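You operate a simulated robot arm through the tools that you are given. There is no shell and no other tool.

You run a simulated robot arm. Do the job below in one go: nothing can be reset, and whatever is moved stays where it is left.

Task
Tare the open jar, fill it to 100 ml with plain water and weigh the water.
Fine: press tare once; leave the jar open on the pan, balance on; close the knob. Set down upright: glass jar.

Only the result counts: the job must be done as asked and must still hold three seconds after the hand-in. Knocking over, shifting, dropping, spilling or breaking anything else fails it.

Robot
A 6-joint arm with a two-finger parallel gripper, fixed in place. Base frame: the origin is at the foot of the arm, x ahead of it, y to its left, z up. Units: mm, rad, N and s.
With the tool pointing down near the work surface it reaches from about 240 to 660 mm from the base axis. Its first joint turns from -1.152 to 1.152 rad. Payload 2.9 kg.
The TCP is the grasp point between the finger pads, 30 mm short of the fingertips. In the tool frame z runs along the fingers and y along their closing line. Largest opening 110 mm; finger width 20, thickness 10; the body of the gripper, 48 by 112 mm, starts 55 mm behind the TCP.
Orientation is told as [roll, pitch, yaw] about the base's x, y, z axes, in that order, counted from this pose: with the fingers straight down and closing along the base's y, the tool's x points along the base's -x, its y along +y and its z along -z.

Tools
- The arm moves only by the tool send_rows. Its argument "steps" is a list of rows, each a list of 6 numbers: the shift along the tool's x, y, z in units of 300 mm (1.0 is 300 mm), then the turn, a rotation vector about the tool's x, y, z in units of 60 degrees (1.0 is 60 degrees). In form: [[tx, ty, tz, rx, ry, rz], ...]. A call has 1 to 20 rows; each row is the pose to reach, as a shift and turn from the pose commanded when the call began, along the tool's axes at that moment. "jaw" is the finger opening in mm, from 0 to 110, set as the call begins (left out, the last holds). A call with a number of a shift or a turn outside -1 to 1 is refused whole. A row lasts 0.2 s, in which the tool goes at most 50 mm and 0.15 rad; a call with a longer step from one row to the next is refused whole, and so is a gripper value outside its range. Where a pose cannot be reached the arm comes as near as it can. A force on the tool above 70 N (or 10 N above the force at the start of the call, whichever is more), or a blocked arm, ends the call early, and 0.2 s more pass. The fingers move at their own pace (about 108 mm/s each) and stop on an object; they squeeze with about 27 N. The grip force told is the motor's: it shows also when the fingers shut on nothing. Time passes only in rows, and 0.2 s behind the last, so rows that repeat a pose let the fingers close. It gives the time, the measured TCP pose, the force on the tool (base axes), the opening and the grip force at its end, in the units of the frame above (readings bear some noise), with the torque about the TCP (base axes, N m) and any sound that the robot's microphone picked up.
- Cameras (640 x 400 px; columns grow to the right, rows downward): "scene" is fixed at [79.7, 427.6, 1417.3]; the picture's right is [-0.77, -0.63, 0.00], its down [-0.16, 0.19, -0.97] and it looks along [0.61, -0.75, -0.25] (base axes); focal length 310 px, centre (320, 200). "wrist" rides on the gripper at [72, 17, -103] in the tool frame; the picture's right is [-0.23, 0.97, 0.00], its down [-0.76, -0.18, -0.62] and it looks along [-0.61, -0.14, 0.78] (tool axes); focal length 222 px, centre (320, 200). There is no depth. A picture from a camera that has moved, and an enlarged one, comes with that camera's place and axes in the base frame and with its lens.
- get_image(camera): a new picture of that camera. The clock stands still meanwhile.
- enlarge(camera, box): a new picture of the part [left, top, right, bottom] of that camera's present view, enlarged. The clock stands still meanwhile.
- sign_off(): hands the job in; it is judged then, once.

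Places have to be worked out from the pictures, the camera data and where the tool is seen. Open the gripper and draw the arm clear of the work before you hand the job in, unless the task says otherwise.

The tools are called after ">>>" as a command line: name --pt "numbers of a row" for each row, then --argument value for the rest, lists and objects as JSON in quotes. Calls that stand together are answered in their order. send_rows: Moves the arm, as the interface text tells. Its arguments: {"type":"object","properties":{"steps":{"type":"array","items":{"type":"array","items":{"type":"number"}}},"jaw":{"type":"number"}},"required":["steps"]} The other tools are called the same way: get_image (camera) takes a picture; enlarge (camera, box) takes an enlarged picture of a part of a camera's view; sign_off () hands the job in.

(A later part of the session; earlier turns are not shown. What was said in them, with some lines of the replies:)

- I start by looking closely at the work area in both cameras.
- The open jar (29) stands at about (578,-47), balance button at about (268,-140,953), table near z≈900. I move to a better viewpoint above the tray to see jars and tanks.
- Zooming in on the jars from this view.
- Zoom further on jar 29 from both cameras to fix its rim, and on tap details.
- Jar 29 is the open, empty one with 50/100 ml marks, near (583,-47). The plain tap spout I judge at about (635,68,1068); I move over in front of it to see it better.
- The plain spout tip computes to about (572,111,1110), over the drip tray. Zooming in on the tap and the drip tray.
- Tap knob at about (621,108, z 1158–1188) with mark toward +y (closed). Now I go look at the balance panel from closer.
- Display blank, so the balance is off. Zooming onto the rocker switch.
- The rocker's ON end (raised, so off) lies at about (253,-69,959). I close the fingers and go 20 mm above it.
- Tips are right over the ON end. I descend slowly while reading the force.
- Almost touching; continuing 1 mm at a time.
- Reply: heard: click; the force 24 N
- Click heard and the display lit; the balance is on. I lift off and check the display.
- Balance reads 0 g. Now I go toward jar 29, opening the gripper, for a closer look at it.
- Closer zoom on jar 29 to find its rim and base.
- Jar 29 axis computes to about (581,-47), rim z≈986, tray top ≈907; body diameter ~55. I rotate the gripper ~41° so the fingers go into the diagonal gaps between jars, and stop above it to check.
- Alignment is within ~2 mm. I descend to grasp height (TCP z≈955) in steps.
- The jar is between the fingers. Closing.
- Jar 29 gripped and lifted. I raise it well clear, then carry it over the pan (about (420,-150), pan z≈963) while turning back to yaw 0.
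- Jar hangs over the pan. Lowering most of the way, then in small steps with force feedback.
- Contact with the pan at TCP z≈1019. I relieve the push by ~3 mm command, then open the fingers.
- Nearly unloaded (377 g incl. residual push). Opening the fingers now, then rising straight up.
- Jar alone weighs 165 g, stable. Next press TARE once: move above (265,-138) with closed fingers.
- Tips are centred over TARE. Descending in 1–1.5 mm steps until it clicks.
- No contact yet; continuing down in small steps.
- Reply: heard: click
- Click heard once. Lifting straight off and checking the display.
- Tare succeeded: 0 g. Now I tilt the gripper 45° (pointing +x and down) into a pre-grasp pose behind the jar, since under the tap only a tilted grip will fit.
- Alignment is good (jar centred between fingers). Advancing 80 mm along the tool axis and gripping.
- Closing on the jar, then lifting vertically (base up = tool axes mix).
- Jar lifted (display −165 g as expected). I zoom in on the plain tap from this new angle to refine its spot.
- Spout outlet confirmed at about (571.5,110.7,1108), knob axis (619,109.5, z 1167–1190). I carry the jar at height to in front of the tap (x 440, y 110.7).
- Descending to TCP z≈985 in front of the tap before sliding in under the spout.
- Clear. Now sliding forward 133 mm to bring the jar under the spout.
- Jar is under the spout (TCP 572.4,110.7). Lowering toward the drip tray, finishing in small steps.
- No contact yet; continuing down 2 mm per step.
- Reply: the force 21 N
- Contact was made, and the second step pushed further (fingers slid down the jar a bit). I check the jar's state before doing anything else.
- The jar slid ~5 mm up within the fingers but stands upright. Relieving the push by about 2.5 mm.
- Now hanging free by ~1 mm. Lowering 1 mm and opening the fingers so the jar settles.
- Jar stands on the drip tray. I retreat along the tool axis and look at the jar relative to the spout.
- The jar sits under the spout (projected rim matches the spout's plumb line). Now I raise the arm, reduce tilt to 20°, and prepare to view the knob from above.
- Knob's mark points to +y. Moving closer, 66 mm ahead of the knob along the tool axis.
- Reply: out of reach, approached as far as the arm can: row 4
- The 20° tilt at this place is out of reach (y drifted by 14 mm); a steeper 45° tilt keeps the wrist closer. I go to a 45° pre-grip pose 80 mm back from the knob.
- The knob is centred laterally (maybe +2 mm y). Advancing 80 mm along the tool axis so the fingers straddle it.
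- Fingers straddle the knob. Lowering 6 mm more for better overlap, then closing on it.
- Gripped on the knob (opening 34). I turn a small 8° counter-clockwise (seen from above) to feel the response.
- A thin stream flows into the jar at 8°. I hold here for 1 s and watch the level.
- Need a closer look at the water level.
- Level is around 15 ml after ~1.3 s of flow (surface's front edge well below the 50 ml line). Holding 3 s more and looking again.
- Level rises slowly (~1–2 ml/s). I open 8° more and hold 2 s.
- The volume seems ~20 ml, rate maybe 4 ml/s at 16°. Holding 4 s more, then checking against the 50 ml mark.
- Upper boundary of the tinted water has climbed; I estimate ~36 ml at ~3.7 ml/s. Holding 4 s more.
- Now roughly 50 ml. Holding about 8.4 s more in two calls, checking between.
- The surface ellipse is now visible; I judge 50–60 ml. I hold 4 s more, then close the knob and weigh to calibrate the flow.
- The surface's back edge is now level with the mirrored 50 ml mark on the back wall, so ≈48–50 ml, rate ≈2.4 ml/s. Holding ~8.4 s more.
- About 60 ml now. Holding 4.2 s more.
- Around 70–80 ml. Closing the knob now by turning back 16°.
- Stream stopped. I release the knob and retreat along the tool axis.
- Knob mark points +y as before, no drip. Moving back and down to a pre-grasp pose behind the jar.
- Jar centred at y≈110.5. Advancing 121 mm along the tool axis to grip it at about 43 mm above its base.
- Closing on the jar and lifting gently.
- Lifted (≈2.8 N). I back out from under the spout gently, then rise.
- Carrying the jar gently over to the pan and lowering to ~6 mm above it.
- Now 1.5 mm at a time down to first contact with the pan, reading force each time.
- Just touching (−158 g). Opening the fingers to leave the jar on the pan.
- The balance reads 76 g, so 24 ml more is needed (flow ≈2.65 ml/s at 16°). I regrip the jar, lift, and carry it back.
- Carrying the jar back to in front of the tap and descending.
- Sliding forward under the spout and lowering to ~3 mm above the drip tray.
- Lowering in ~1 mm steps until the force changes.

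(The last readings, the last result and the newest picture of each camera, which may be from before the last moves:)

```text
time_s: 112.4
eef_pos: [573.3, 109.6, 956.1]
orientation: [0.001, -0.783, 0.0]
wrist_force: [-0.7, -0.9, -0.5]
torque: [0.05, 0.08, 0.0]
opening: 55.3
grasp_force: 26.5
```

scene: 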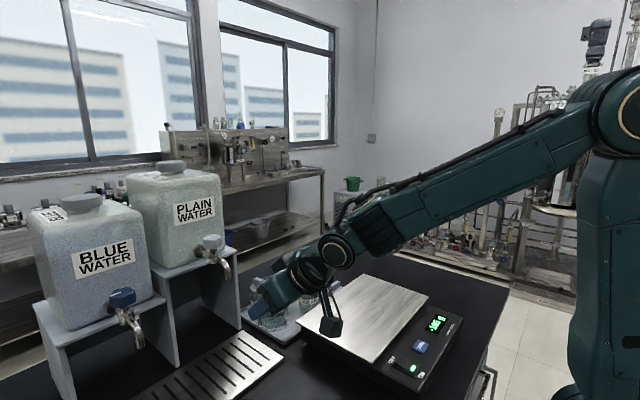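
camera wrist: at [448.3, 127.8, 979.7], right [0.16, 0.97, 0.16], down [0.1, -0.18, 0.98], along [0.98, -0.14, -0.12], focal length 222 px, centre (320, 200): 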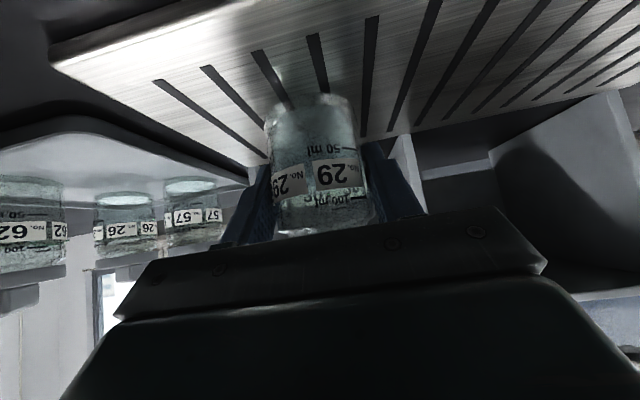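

Weight is coming off (−0.5 N): touching. Opening and retreating.

>>> send_rows --pt "0 0 0 0 0 0" --pt "0 0 0 0 0 0" --pt "0 0 0 0 0 0" --jaw 84

>>> send_rows --pt "0 0 -0.06 0 0 0" --pt "0 0 -0.15 0 0 0" --pt "0 0 -0.27 0 0 0" --pt "0 0 -0.404 0 0 0" --pt "0 0 -0.404 0 0 0"

>>> enlarge --camera "wrist" --box '[200, 20, 440, 220]'

>>> enlarge --camera "scene" --box '[180, 220, 310, 380]'

```text
time_s: 113.2
eef_pos: [574.2, 110.0, 955.8]
orientation: [0.0, -0.786, -0.002]
wrist_force: [0.4, -0.1, 0.2]
torque: [-0.03, 0.02, -0.02]
opening: 84.3
grasp_force: 0.1
```

```text
time_s: 114.4
eef_pos: [486.2, 110.3, 1039.8]
orientation: [-0.001, -0.786, -0.002]
wrist_force: [-0.6, 0.2, -0.7]
torque: [0.01, 0.06, 0.02]
opening: 84.0
grasp_force: 0.1
```

```text
2.00 times, centred on (320, 120) of wrist
camera zoom: at [361.9, 126.6, 1061.2], right [0.16, 0.97, 0.16], down [0.1, -0.18, 0.98], along [0.98, -0.14, -0.12], focal length 444 px, centre (320, 360)
```

zoom: 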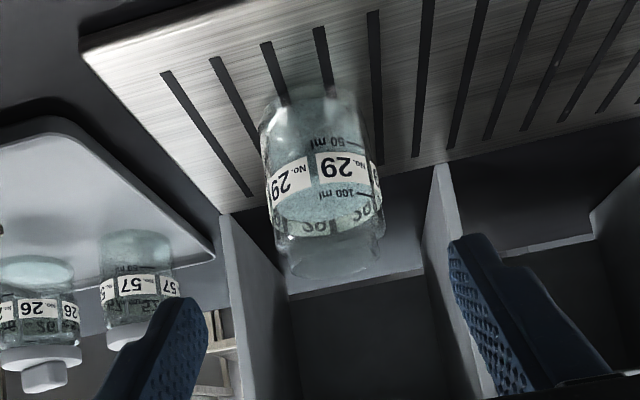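

```text
2.50 times, centred on (245, 300) of scene
camera zoom: at [79.7, 427.6, 1417.3], right [-0.77, -0.63, 0.0], down [-0.16, 0.19, -0.97], along [0.61, -0.75, -0.25], focal length 775 px, centre (508, -50)
```

zoom: 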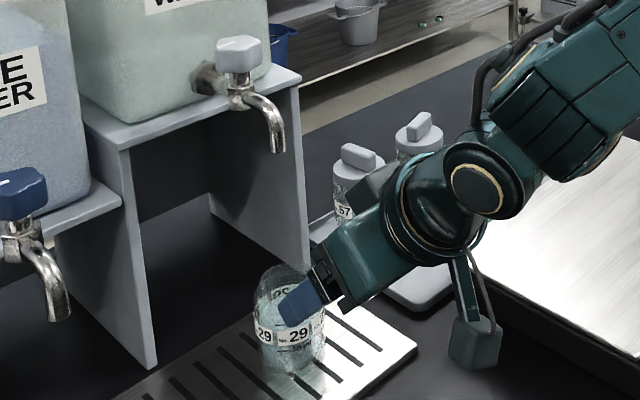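

Jar set down upright under the spout. Returning to the knob's pre-grip pose by the reverse path.

>>> send_rows --pt "-0.035 0 -0.107 0 0 0" --pt "-0.07 0 -0.214 0 0 0" --pt "-0.104 0 -0.32 0 0 0" --pt "-0.21 0 -0.34 0 0 0" --pt "-0.32 0 -0.358 0 0 0" --pt "-0.43 0 -0.377 0 0 0" --pt "-0.54 0 -0.397 0 0 0" --pt "-0.65 0 -0.416 0 0 0" --pt "-0.65 0 -0.416 0 0 0" --jaw 70

>>> enlarge --camera "wrist" --box '[200, 20, 440, 200]'

>>> enlarge --camera "scene" --box '[229, 320, 261, 373]'

```text
time_s: 116.4
eef_pos: [537.4, 111.5, 1267.7]
orientation: [-0.002, -0.785, 0.0]
wrist_force: [0.3, 0.3, -0.3]
torque: [0.01, 0.01, -0.01]
opening: 69.9
grasp_force: 0.0
```

```text
2.22 times, centred on (320, 110) of wrist
camera zoom: at [412.7, 128.7, 1288.5], right [0.16, 0.97, 0.16], down [0.1, -0.18, 0.98], along [0.98, -0.14, -0.12], focal length 494 px, centre (320, 400)
```

zoom: 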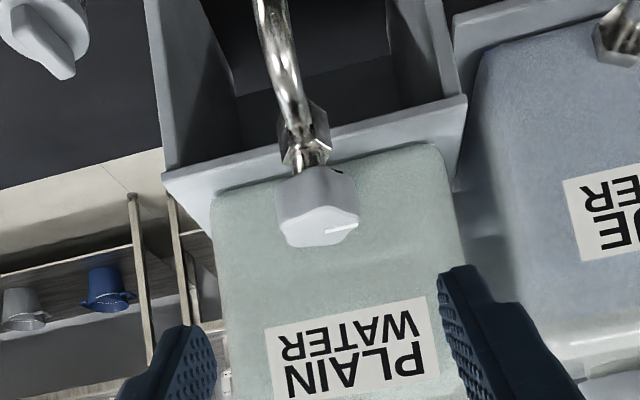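

```text
7.55 times, centred on (245, 346) of scene
camera zoom: at [79.7, 427.6, 1417.3], right [-0.77, -0.63, 0.0], down [-0.16, 0.19, -0.97], along [0.61, -0.75, -0.25], focal length 2340 px, centre (886, -906)
```

zoom: 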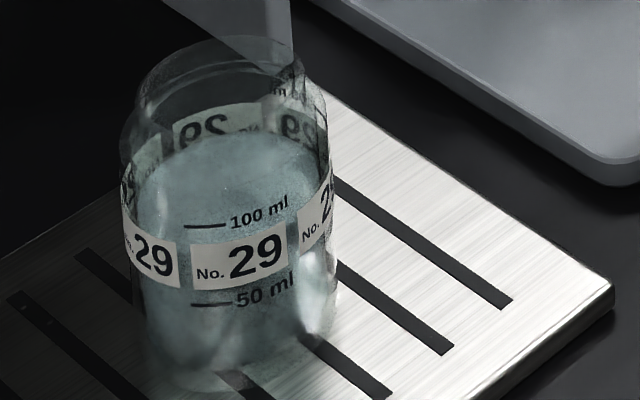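

Jar position is within 2 mm of before. Advancing onto the knob.

>>> send_rows --pt "0 -0.003 0.09 0 0 0" --pt "0 -0.003 0.18 0 0 0" --pt "0 -0.003 0.27 0 0 0" --pt "0 -0.003 0.34 0 0 0" --pt "0 -0.003 0.393 0 0 0" --pt "0 -0.003 0.393 0 0 0" --jaw 64

>>> enlarge --camera "wrist" --box '[200, 60, 440, 230]'

```text
time_s: 117.8
eef_pos: [621.6, 107.8, 1183.5]
orientation: [0.0, -0.787, 0.0]
wrist_force: [0.5, 0.0, 0.0]
torque: [-0.03, 0.02, 0.01]
opening: 63.9
grasp_force: 0.1
```

```text
2.35 times, centred on (320, 145) of wrist
camera zoom: at [496.3, 126.4, 1204.5], right [0.16, 0.97, 0.16], down [0.1, -0.18, 0.98], along [0.98, -0.14, -0.12], focal length 523 px, centre (320, 329)
```

zoom: 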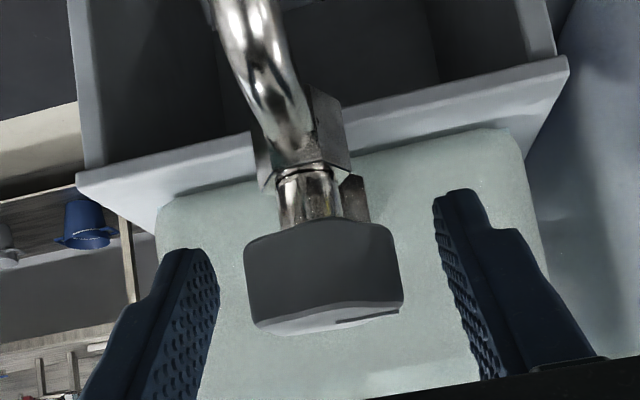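

Well centred. Closing on the knob.

>>> send_rows --pt "0 0 0 0 0 0" --pt "0 0 0 0 0 0" --pt "0 0 0 0 0 0" --jaw 25

>>> enlarge --camera "wrist" --box '[200, 60, 440, 230]'

```text
time_s: 118.6
eef_pos: [621.2, 109.0, 1183.7]
orientation: [-0.001, -0.786, 0.0]
wrist_force: [5.1, 7.0, -2.3]
torque: [0.26, -0.33, 0.03]
opening: 34.2
grasp_force: 45.1
```

```text
2.35 times, centred on (320, 145) of wrist
camera zoom: at [496.2, 127.4, 1204.6], right [0.16, 0.97, 0.16], down [0.1, -0.18, 0.98], along [0.98, -0.14, -0.12], focal length 523 px, centre (320, 329)
```

zoom: 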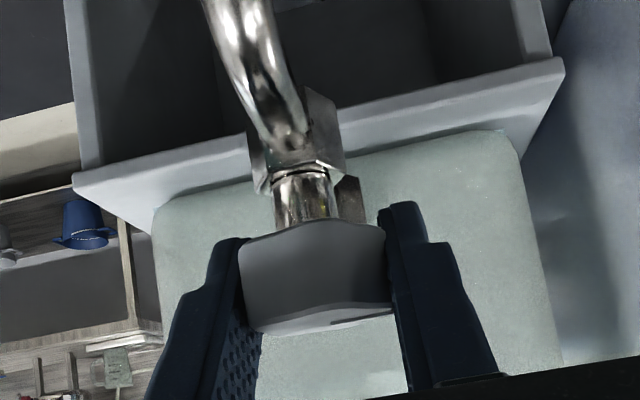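

Opening 16° and holding, first ~4 s.

>>> send_rows --pt "0 0 0 -0.094 0 -0.094" --pt "0 0 0 -0.188 0 -0.188" --pt "0 0 0 -0.188 0 -0.188" --pt "0 0 0 -0.188 0 -0.188" --pt "0 0 0 -0.188 0 -0.188" --pt "0 0 0 -0.188 0 -0.188" --pt "0 0 0 -0.188 0 -0.188" --pt "0 0 0 -0.188 0 -0.188" --pt "0 0 0 -0.188 0 -0.188" --pt "0 0 0 -0.188 0 -0.188" --pt "0 0 0 -0.188 0 -0.188" --pt "0 0 0 -0.188 0 -0.188" --pt "0 0 0 -0.188 0 -0.188" --pt "0 0 0 -0.188 0 -0.188" --pt "0 0 0 -0.188 0 -0.188" --pt "0 0 0 -0.188 0 -0.188" --pt "0 0 0 -0.188 0 -0.188" --pt "0 0 0 -0.188 0 -0.188" --pt "0 0 0 -0.188 0 -0.188" --pt "0 0 0 -0.188 0 -0.188"

>>> enlarge --camera "scene" --box '[229, 320, 261, 373]'

>>> enlarge --camera "scene" --box '[160, 220, 310, 370]'

```text
time_s: 122.8
eef_pos: [622.4, 110.7, 1182.4]
orientation: [-0.001, -0.785, 0.278]
wrist_force: [14.9, 9.4, -1.7]
torque: [0.09, 0.05, 0.07]
opening: 34.1
grasp_force: 45.2
```

```text
7.55 times, centred on (245, 346) of scene
camera zoom: at [80.3, 428.0, 1417.2], right [-0.77, -0.63, 0.0], down [-0.16, 0.19, -0.97], along [0.61, -0.75, -0.25], focal length 2340 px, centre (886, -906)
```

zoom: 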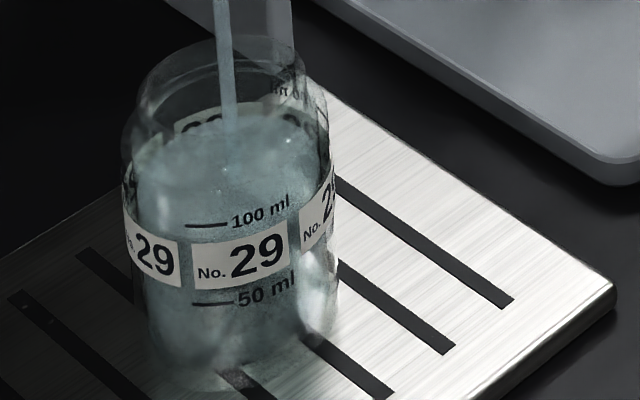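

```text
2.67 times, centred on (235, 295) of scene
camera zoom: at [80.3, 428.0, 1417.2], right [-0.77, -0.63, 0.0], down [-0.16, 0.19, -0.97], along [0.61, -0.75, -0.25], focal length 827 px, centre (547, -53)
```

zoom: 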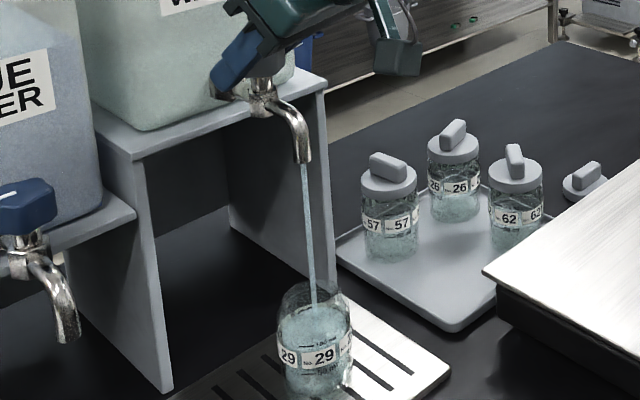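

Flow as expected (~+10.6 ml). Holding 3 s more.

>>> send_rows --pt "0 0 0 0 0 0" --pt "0 0 0 0 0 0" --pt "0 0 0 0 0 0" --pt "0 0 0 0 0 0" --pt "0 0 0 0 0 0" --pt "0 0 0 0 0 0" --pt "0 0 0 0 0 0" --pt "0 0 0 0 0 0" --pt "0 0 0 0 0 0" --pt "0 0 0 0 0 0" --pt "0 0 0 0 0 0" --pt "0 0 0 0 0 0" --pt "0 0 0 0 0 0" --pt "0 0 0 0 0 0"

>>> enlarge --camera "scene" --box '[229, 320, 261, 373]'

```text
time_s: 125.8
eef_pos: [620.8, 110.2, 1183.4]
orientation: [-0.002, -0.787, 0.281]
wrist_force: [14.4, 9.9, -0.5]
torque: [0.13, -0.13, 0.04]
opening: 34.1
grasp_force: 45.1
```

```text
7.55 times, centred on (245, 346) of scene
camera zoom: at [80.2, 427.9, 1417.2], right [-0.77, -0.63, 0.0], down [-0.16, 0.19, -0.97], along [0.61, -0.75, -0.25], focal length 2340 px, centre (886, -906)
```

zoom: 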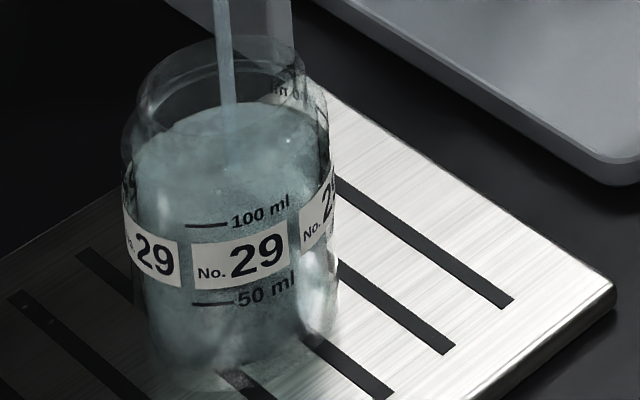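

About 94–95 ml. Final hold of 1.8 s, then closing within the same call.

>>> send_rows --pt "0 0 0 0 0 0" --pt "0 0 0 0 0 0" --pt "0 0 0 0 0 0" --pt "0 0 0 0 0 0" --pt "0 0 0 0 0 0" --pt "0 0 0 0 0 0" --pt "0 0 0 0 0 0" --pt "0 0 0 0 0 0" --pt "0 0 0 0 0 0" --pt "0 0 0 0.094 0 0.094" --pt "0 0 0 0.188 0 0.188" --pt "0 0 0 0.194 0 0.194" --pt "0 0 0 0.194 0 0.194"

>>> enlarge --camera "scene" --box '[160, 220, 310, 370]'

>>> enlarge --camera "scene" --box '[229, 320, 261, 373]'

```text
time_s: 128.6
eef_pos: [621.0, 110.4, 1184.1]
orientation: [-0.002, -0.786, -0.009]
wrist_force: [17.4, 7.3, -0.5]
torque: [0.13, 0.29, 0.56]
opening: 34.1
grasp_force: 45.2
```

```text
2.67 times, centred on (235, 295) of scene
camera zoom: at [80.3, 427.9, 1417.2], right [-0.77, -0.63, 0.0], down [-0.16, 0.19, -0.97], along [0.61, -0.75, -0.25], focal length 827 px, centre (547, -53)
```

zoom: 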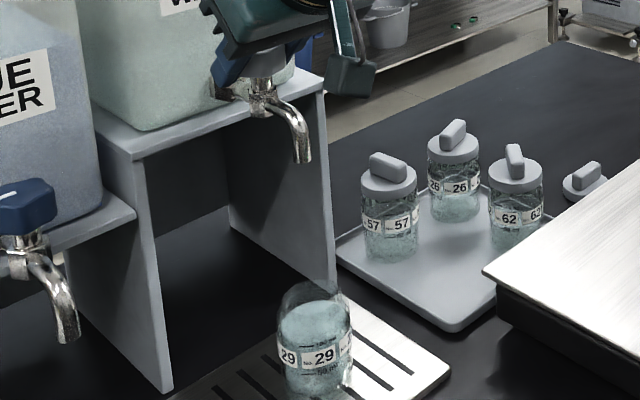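

```text
7.55 times, centred on (245, 346) of scene
camera zoom: at [80.3, 427.9, 1417.2], right [-0.77, -0.63, 0.0], down [-0.16, 0.19, -0.97], along [0.61, -0.75, -0.25], focal length 2340 px, centre (886, -906)
```

zoom: 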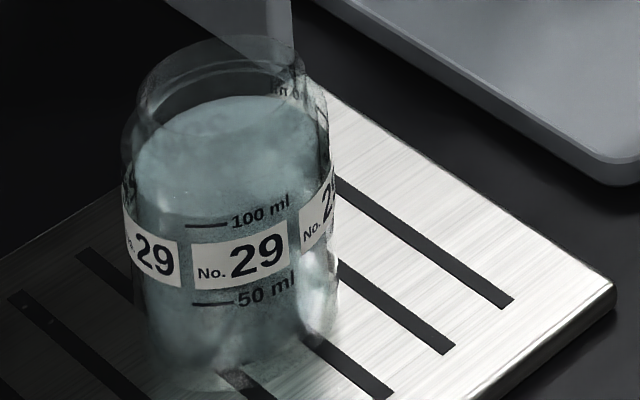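

Flow stopped, and the resisting torque shows the knob at its closed stop. Releasing and retreating.

>>> send_rows --pt "0 0 0 0 0 0" --pt "0 0 0 0 0 0" --jaw 70

>>> send_rows --pt "0 0 -0.06 0 0 0" --pt "0 0 -0.16 0 0 0" --pt "0 0 -0.3 0 0 0" --pt "0 0 -0.4 0 0 0" --pt "0 0 -0.4 0 0 0" --jaw 70

>>> enlarge --camera "scene" --box '[160, 190, 310, 370]'

>>> enlarge --camera "wrist" --box '[200, 20, 440, 200]'

```text
time_s: 129.2
eef_pos: [620.0, 109.3, 1184.0]
orientation: [-0.001, -0.785, -0.008]
wrist_force: [-0.1, 0.3, 0.6]
torque: [-0.03, -0.02, 0.01]
opening: 70.2
grasp_force: 0.1
```

```text
time_s: 130.4
eef_pos: [535.1, 109.7, 1267.7]
orientation: [-0.001, -0.786, -0.009]
wrist_force: [0.8, 0.5, 0.6]
torque: [-0.02, 0.01, 0.02]
opening: 70.1
grasp_force: 0.0
```

```text
2.22 times, centred on (235, 280) of scene
camera zoom: at [79.7, 427.6, 1417.3], right [-0.77, -0.63, 0.0], down [-0.16, 0.19, -0.97], along [0.61, -0.75, -0.25], focal length 689 px, centre (509, 22)
```

zoom: 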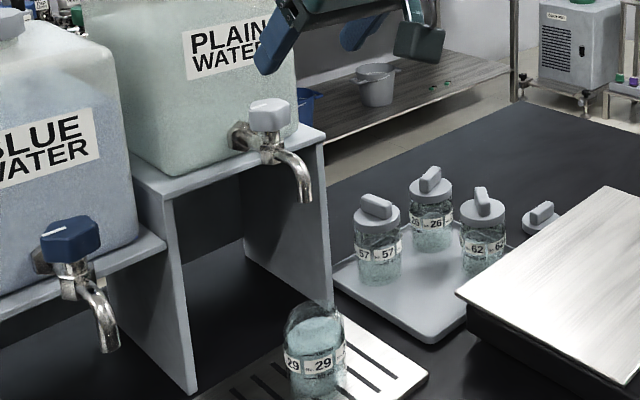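

```text
2.22 times, centred on (320, 110) of wrist
camera zoom: at [409.6, 128.9, 1289.8], right [0.17, 0.97, 0.16], down [0.1, -0.18, 0.98], along [0.98, -0.15, -0.12], focal length 494 px, centre (320, 400)
```

zoom: 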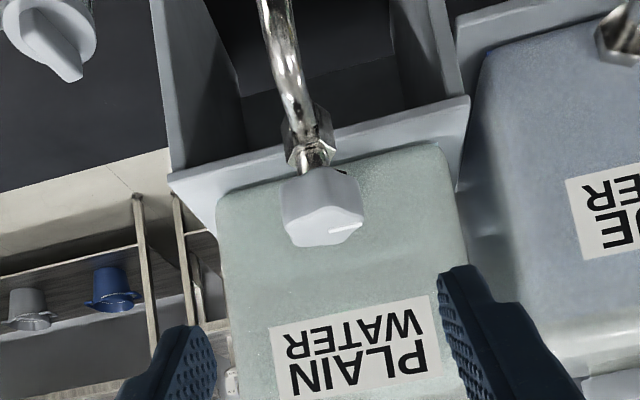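

Knob closed (mark as at start). Going to the pre-grasp pose behind the jar.

>>> send_rows --pt "0.11 0 0.02 -0.003 0 -0.003" --pt "0.22 0 0.038 -0.006 0 -0.006" --pt "0.33 0 0.057 -0.006 0 -0.006" --pt "0.44 0 0.076 -0.006 0 -0.006" --pt "0.546 0 0.095 -0.006 0 -0.006" --pt "0.58 0 0.2 -0.006 0 -0.006" --pt "0.613 0 0.31 -0.006 0 -0.006" --pt "0.647 0 0.418 -0.006 0 -0.006" --pt "0.647 0 0.418 -0.006 0 -0.006" --jaw 84

>>> enlarge --camera "wrist" --box '[200, 20, 440, 220]'

```text
time_s: 132.4
eef_pos: [486.1, 112.2, 1041.1]
orientation: [-0.003, -0.785, -0.001]
wrist_force: [-0.3, 0.4, -0.6]
torque: [0.02, 0.02, -0.01]
opening: 84.2
grasp_force: 0.1
```

```text
2.00 times, centred on (320, 120) of wrist
camera zoom: at [361.6, 129.1, 1062.2], right [0.16, 0.97, 0.16], down [0.1, -0.18, 0.98], along [0.98, -0.14, -0.12], focal length 444 px, centre (320, 360)
```

zoom: 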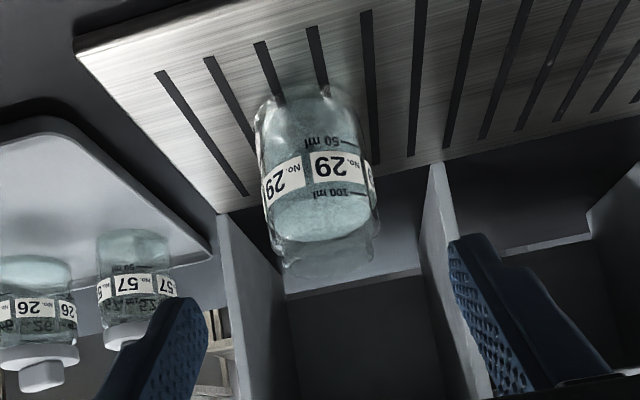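

Aligned; the water surface now sits at the 100 ml line. Advancing and gripping.

>>> send_rows --pt "0 0 0.1 0 0 0" --pt "0 0 0.2 0 0 0" --pt "0.001 0 0.29 0 0 0" --pt "0.002 0 0.36 0 0 0" --pt "0.002 0 0.406 0 0 0" --pt "0.002 0 0.406 0 0 0"

>>> enlarge --camera "wrist" --box '[220, 70, 420, 250]'

```text
time_s: 133.8
eef_pos: [572.8, 111.5, 956.9]
orientation: [0.001, -0.786, 0.0]
wrist_force: [-0.1, -0.3, 0.0]
torque: [-0.03, -0.02, -0.02]
opening: 83.8
grasp_force: 0.0
```

```text
2.22 times, centred on (320, 160) of wrist
camera zoom: at [448.1, 128.7, 977.2], right [0.16, 0.97, 0.16], down [0.1, -0.18, 0.98], along [0.98, -0.14, -0.12], focal length 494 px, centre (320, 289)
```

zoom: 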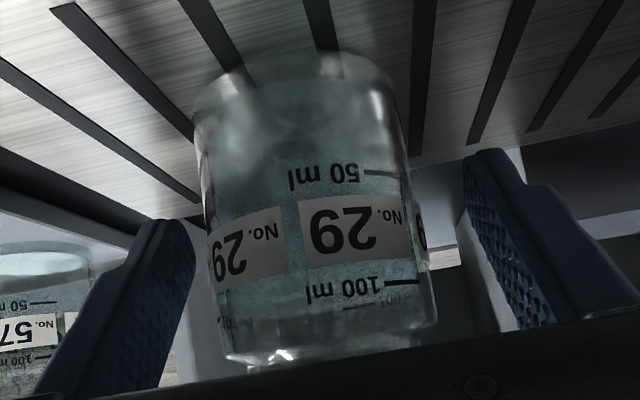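

Gripping and gently lifting.

>>> send_rows --pt "0 0 0 0 0 0" --pt "0 0 0 0 0 0" --pt "0 0 0 0 0 0" --pt "0 0 0 0 0 0" --jaw 40

>>> send_rows --pt "-0.01 0 -0.01 0 0 0" --pt "-0.03 0 -0.03 0 0 0" --pt "-0.055 0 -0.055 0 0 0" --pt "-0.068 0 -0.068 0 0 0" --pt "-0.068 0 -0.068 0 0 0"

>>> enlarge --camera "wrist" --box '[220, 70, 420, 250]'

```text
time_s: 134.8
eef_pos: [572.6, 111.4, 955.4]
orientation: [-0.001, -0.786, 0.001]
wrist_force: [0.6, -0.5, 0.3]
torque: [0.04, -0.03, -0.02]
opening: 55.3
grasp_force: 26.5
```

```text
time_s: 136.0
eef_pos: [572.7, 111.1, 985.4]
orientation: [-0.001, -0.786, 0.0]
wrist_force: [-0.3, -0.2, -2.2]
torque: [0.02, -0.01, 0.02]
opening: 55.0
grasp_force: 27.0
```

```text
2.22 times, centred on (320, 160) of wrist
camera zoom: at [447.6, 128.0, 1006.3], right [0.16, 0.97, 0.16], down [0.1, -0.18, 0.98], along [0.98, -0.14, -0.12], focal length 494 px, centre (320, 289)
```

zoom: 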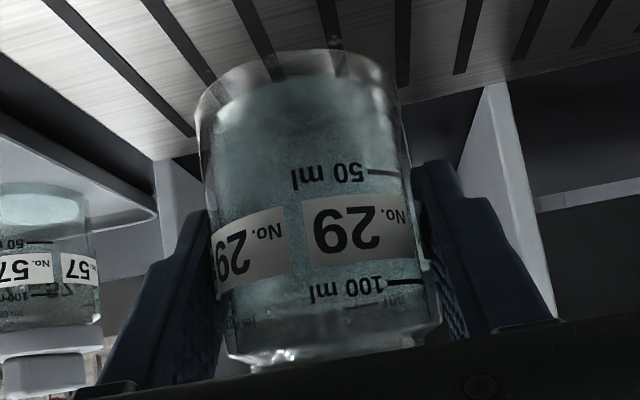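

Backing out from under the spout and rising gently, as before.

>>> send_rows --pt "0.02 0 -0.02 0 0 0" --pt "0.06 0 -0.06 0 0 0" --pt "0.11 0 -0.11 0 0 0" --pt "0.16 0 -0.16 0 0 0" --pt "0.21 0 -0.21 0 0 0" --pt "0.255 0 -0.255 0 0 0" --pt "0.29 0 -0.29 0 0 0" --pt "0.311 0 -0.311 0 0 0" --pt "0.295 0 -0.327 0 0 0" --pt "0.26 0 -0.362 0 0 0" --pt "0.21 0 -0.412 0 0 0" --pt "0.16 0 -0.462 0 0 0" --pt "0.11 0 -0.512 0 0 0" --pt "0.06 0 -0.562 0 0 0" --pt "0.025 0 -0.597 0 0 0" --pt "0.004 0 -0.618 0 0 0" --pt "0.004 0 -0.618 0 0 0"

>>> get_image --camera "scene"

```text
time_s: 139.6
eef_pos: [439.2, 111.3, 1114.4]
orientation: [-0.002, -0.786, -0.001]
wrist_force: [0.1, 0.5, -2.7]
torque: [0.02, -0.02, 0.0]
opening: 55.3
grasp_force: 26.9
```

```text
taken
```

scene: 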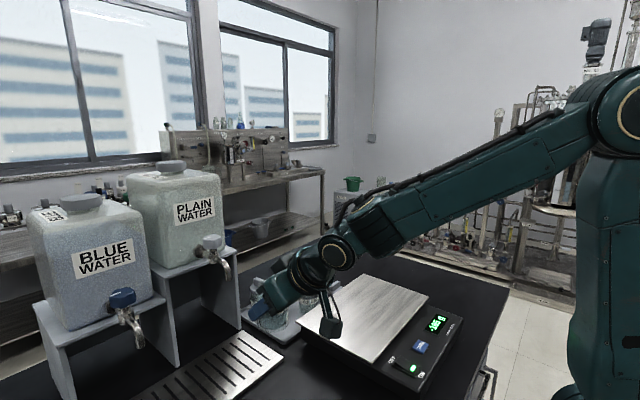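

Carrying the jar to the pan and lowering to ~6 mm above.

>>> send_rows --pt "0.002 -0.03 -0.002 0 0 0" --pt "0.005 -0.09 -0.005 0 0 0" --pt "0.01 -0.17 -0.01 0 0 0" --pt "0.015 -0.26 -0.015 0 0 0" --pt "0.02 -0.35 -0.02 0 0 0" --pt "0.025 -0.44 -0.025 0 0 0" --pt "0.03 -0.53 -0.03 0 0 0" --pt "0.035 -0.62 -0.035 0 0 0" --pt "0.04 -0.71 -0.04 0 0 0" --pt "0.045 -0.79 -0.045 0 0 0" --pt "0.048 -0.845 -0.048 0 0 0" --pt "0.0495 -0.87 -0.0495 0 0 0" --pt "0.07 -0.87 -0.029 0 0 0" --pt "0.115 -0.87 0.016 0 0 0" --pt "0.165 -0.87 0.066 0 0 0" --pt "0.215 -0.87 0.116 0 0 0" --pt "0.25 -0.87 0.151 0 0 0" --pt "0.276 -0.87 0.177 0 0 0" --pt "0.276 -0.87 0.177 0 0 0"

>>> enlarge --camera "scene" --box '[310, 230, 460, 380]'

```text
time_s: 143.6
eef_pos: [419.1, -150.1, 1018.9]
orientation: [-0.002, -0.787, -0.001]
wrist_force: [-0.2, 0.8, -2.8]
torque: [0.01, 0.0, 0.02]
opening: 55.3
grasp_force: 27.5
```

```text
2.67 times, centred on (385, 305) of scene
camera zoom: at [79.8, 427.6, 1417.3], right [-0.77, -0.63, 0.0], down [-0.16, 0.19, -0.97], along [0.61, -0.75, -0.25], focal length 827 px, centre (147, -80)
```

zoom: 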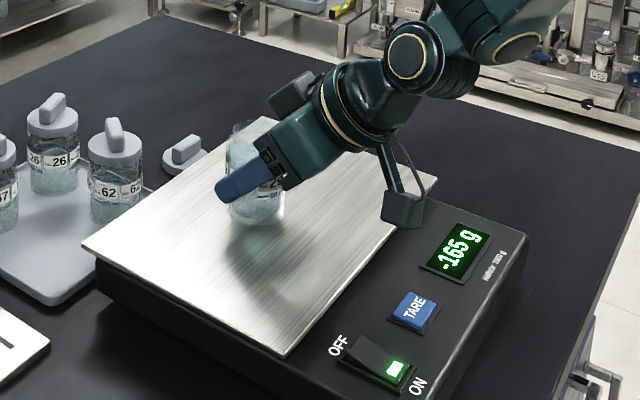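

Lowering 4.5 mm in small steps, then checking the display.

>>> send_rows --pt "0.0035 0 0.0035 0 0 0" --pt "0.007 0 0.007 0 0 0" --pt "0.0105 0 0.0105 0 0 0" --pt "0.0105 0 0.0105 0 0 0"

>>> enlarge --camera "scene" --box '[400, 305, 450, 345]'

```text
time_s: 144.6
eef_pos: [418.8, -149.0, 1013.6]
orientation: [0.001, -0.786, 0.001]
wrist_force: [-0.5, -0.3, -3.6]
torque: [0.03, 0.02, 0.0]
opening: 54.9
grasp_force: 26.9
```

```text
10.00 times, centred on (425, 325) of scene
camera zoom: at [79.8, 427.6, 1417.3], right [-0.77, -0.63, 0.0], down [-0.16, 0.19, -0.97], along [0.61, -0.75, -0.25], focal length 3101 px, centre (-730, -1050)
```

zoom: 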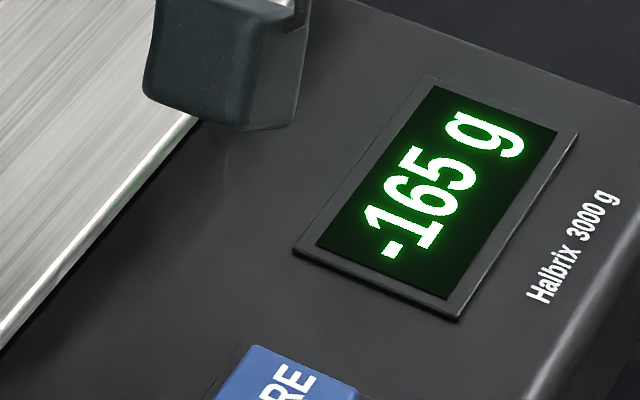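

>>> send_rows --pt "0.003 0 0.003 0 0 0" --pt "0.003 0 0.003 0 0 0"

>>> enlarge --camera "scene" --box '[400, 305, 450, 345]'

```text
time_s: 145.2
eef_pos: [418.4, -149.4, 1011.9]
orientation: [0.0, -0.785, 0.0]
wrist_force: [0.1, 0.1, -3.2]
torque: [-0.01, 0.01, 0.0]
opening: 55.1
grasp_force: 26.8
```

```text
10.00 times, centred on (425, 325) of scene
camera zoom: at [79.8, 427.6, 1417.3], right [-0.77, -0.63, 0.0], down [-0.16, 0.19, -0.97], along [0.61, -0.75, -0.25], focal length 3101 px, centre (-730, -1050)
```

zoom: 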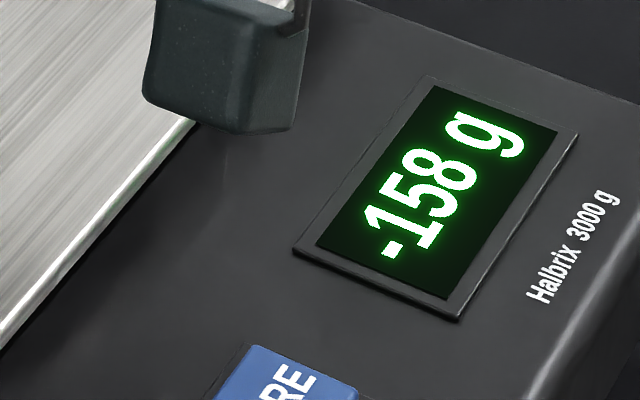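

Touching now (−158 g). Opening the fingers.

>>> send_rows --pt "0 0 0 0 0 0" --pt "0 0 0 0 0 0" --pt "0 0 0 0 0 0" --pt "0 0 0 0 0 0" --pt "0 0 0 0 0 0" --jaw 84

>>> enlarge --camera "scene" --box '[400, 305, 450, 345]'

>>> enlarge --camera "wrist" --box '[220, 70, 420, 250]'

```text
time_s: 146.4
eef_pos: [418.7, -151.1, 1012.9]
orientation: [-0.003, -0.785, 0.001]
wrist_force: [-0.1, 0.0, 0.1]
torque: [-0.03, -0.01, 0.0]
opening: 84.2
grasp_force: 0.1
```

```text
10.00 times, centred on (425, 325) of scene
camera zoom: at [79.7, 427.6, 1417.3], right [-0.77, -0.63, 0.0], down [-0.16, 0.19, -0.97], along [0.61, -0.75, -0.25], focal length 3101 px, centre (-730, -1050)
```

zoom: 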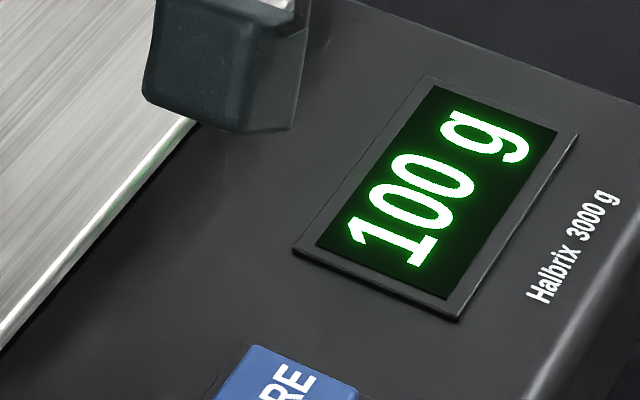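

```text
2.22 times, centred on (320, 160) of wrist
camera zoom: at [294.4, -132.8, 1034.5], right [0.16, 0.97, 0.16], down [0.1, -0.18, 0.98], along [0.98, -0.14, -0.12], focal length 494 px, centre (320, 289)
```

zoom: 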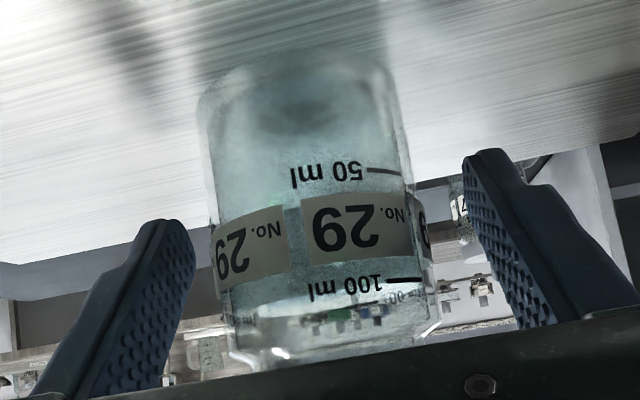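

Exactly 100 g. Retreating along the tool axis, then up and clear.

>>> send_rows --pt "0 0 -0.04 0 0 0" --pt "0 0 -0.12 0 0 0" --pt "0 0 -0.2 0 0 0" --pt "0 0 -0.267 0 0 0" --pt "-0.08 0 -0.347 0 0 0" --pt "-0.18 0 -0.447 0 0 0" --pt "-0.28 0 -0.547 0 0 0" --pt "-0.36 0 -0.627 0 0 0" --pt "-0.36 0 -0.627 0 0 0"

>>> get_image --camera "scene"

>>> enlarge --camera "scene" --box '[310, 250, 460, 390]'

>>> enlarge --camera "scene" --box '[180, 225, 260, 305]'

```text
time_s: 148.4
eef_pos: [361.6, -151.1, 1222.9]
orientation: [0.0, -0.786, 0.0]
wrist_force: [0.6, -0.2, 0.8]
torque: [-0.04, 0.02, 0.02]
opening: 84.0
grasp_force: 0.1
```

```text
taken
```

scene: 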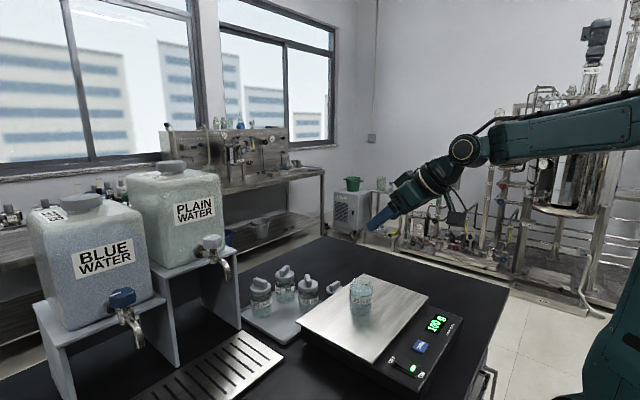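

```text
2.86 times, centred on (385, 320) of scene
camera zoom: at [79.7, 427.6, 1417.3], right [-0.77, -0.63, 0.0], down [-0.16, 0.19, -0.97], along [0.61, -0.75, -0.25], focal length 886 px, centre (134, -143)
```

zoom: 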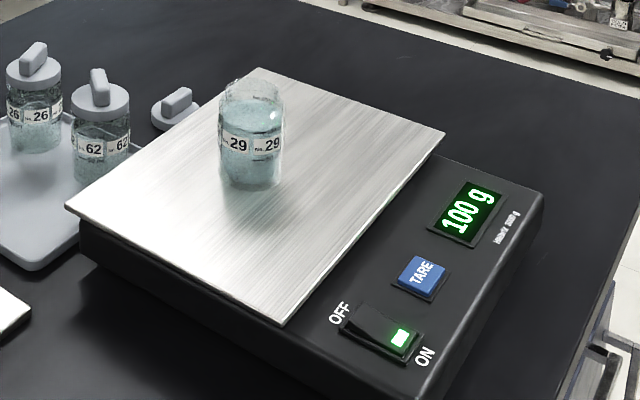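

```text
5.00 times, centred on (220, 265) of scene
camera zoom: at [79.7, 427.6, 1417.3], right [-0.77, -0.63, 0.0], down [-0.16, 0.19, -0.97], along [0.61, -0.75, -0.25], focal length 1550 px, centre (820, -125)
```

zoom: 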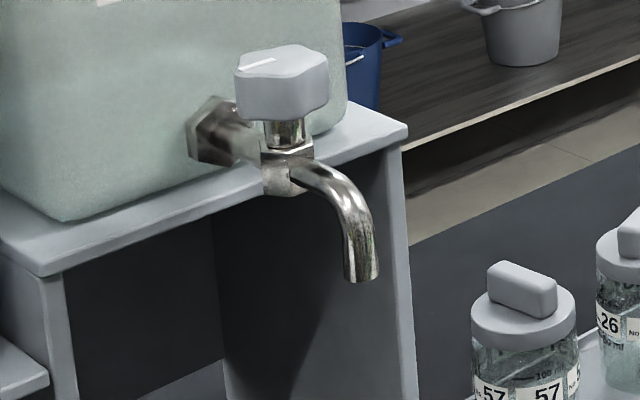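

The jar stands open and upright on the pan reading 100 g, the balance is on, the knob is closed without dripping, and the arm is clear with the gripper open. Handing in.

>>> sign_off

```text
The job is handed in.
```

The job is handed in. Jar 29 is open and upright on the pan, and the balance is on and reads 100 g of plain water.

- **Tare:** I turned the balance on, set the empty jar on it (165 g) and pressed tare once, which brought the reading to 0 g.
- **Filling:** It took two fills at the plain tap. The first came to 76 g, so I topped it up and weighed again.
- **Tap:** The knob is closed, with its mark back where it started, and I saw no drip.
- **Slip:** When I first set the empty jar on the drip tray I pressed a little too hard, and the fingers slid about 5 mm down it. It stayed upright, and I saw nothing spilled or knocked over.
- **Arm:** It is drawn clear, with the gripper open.
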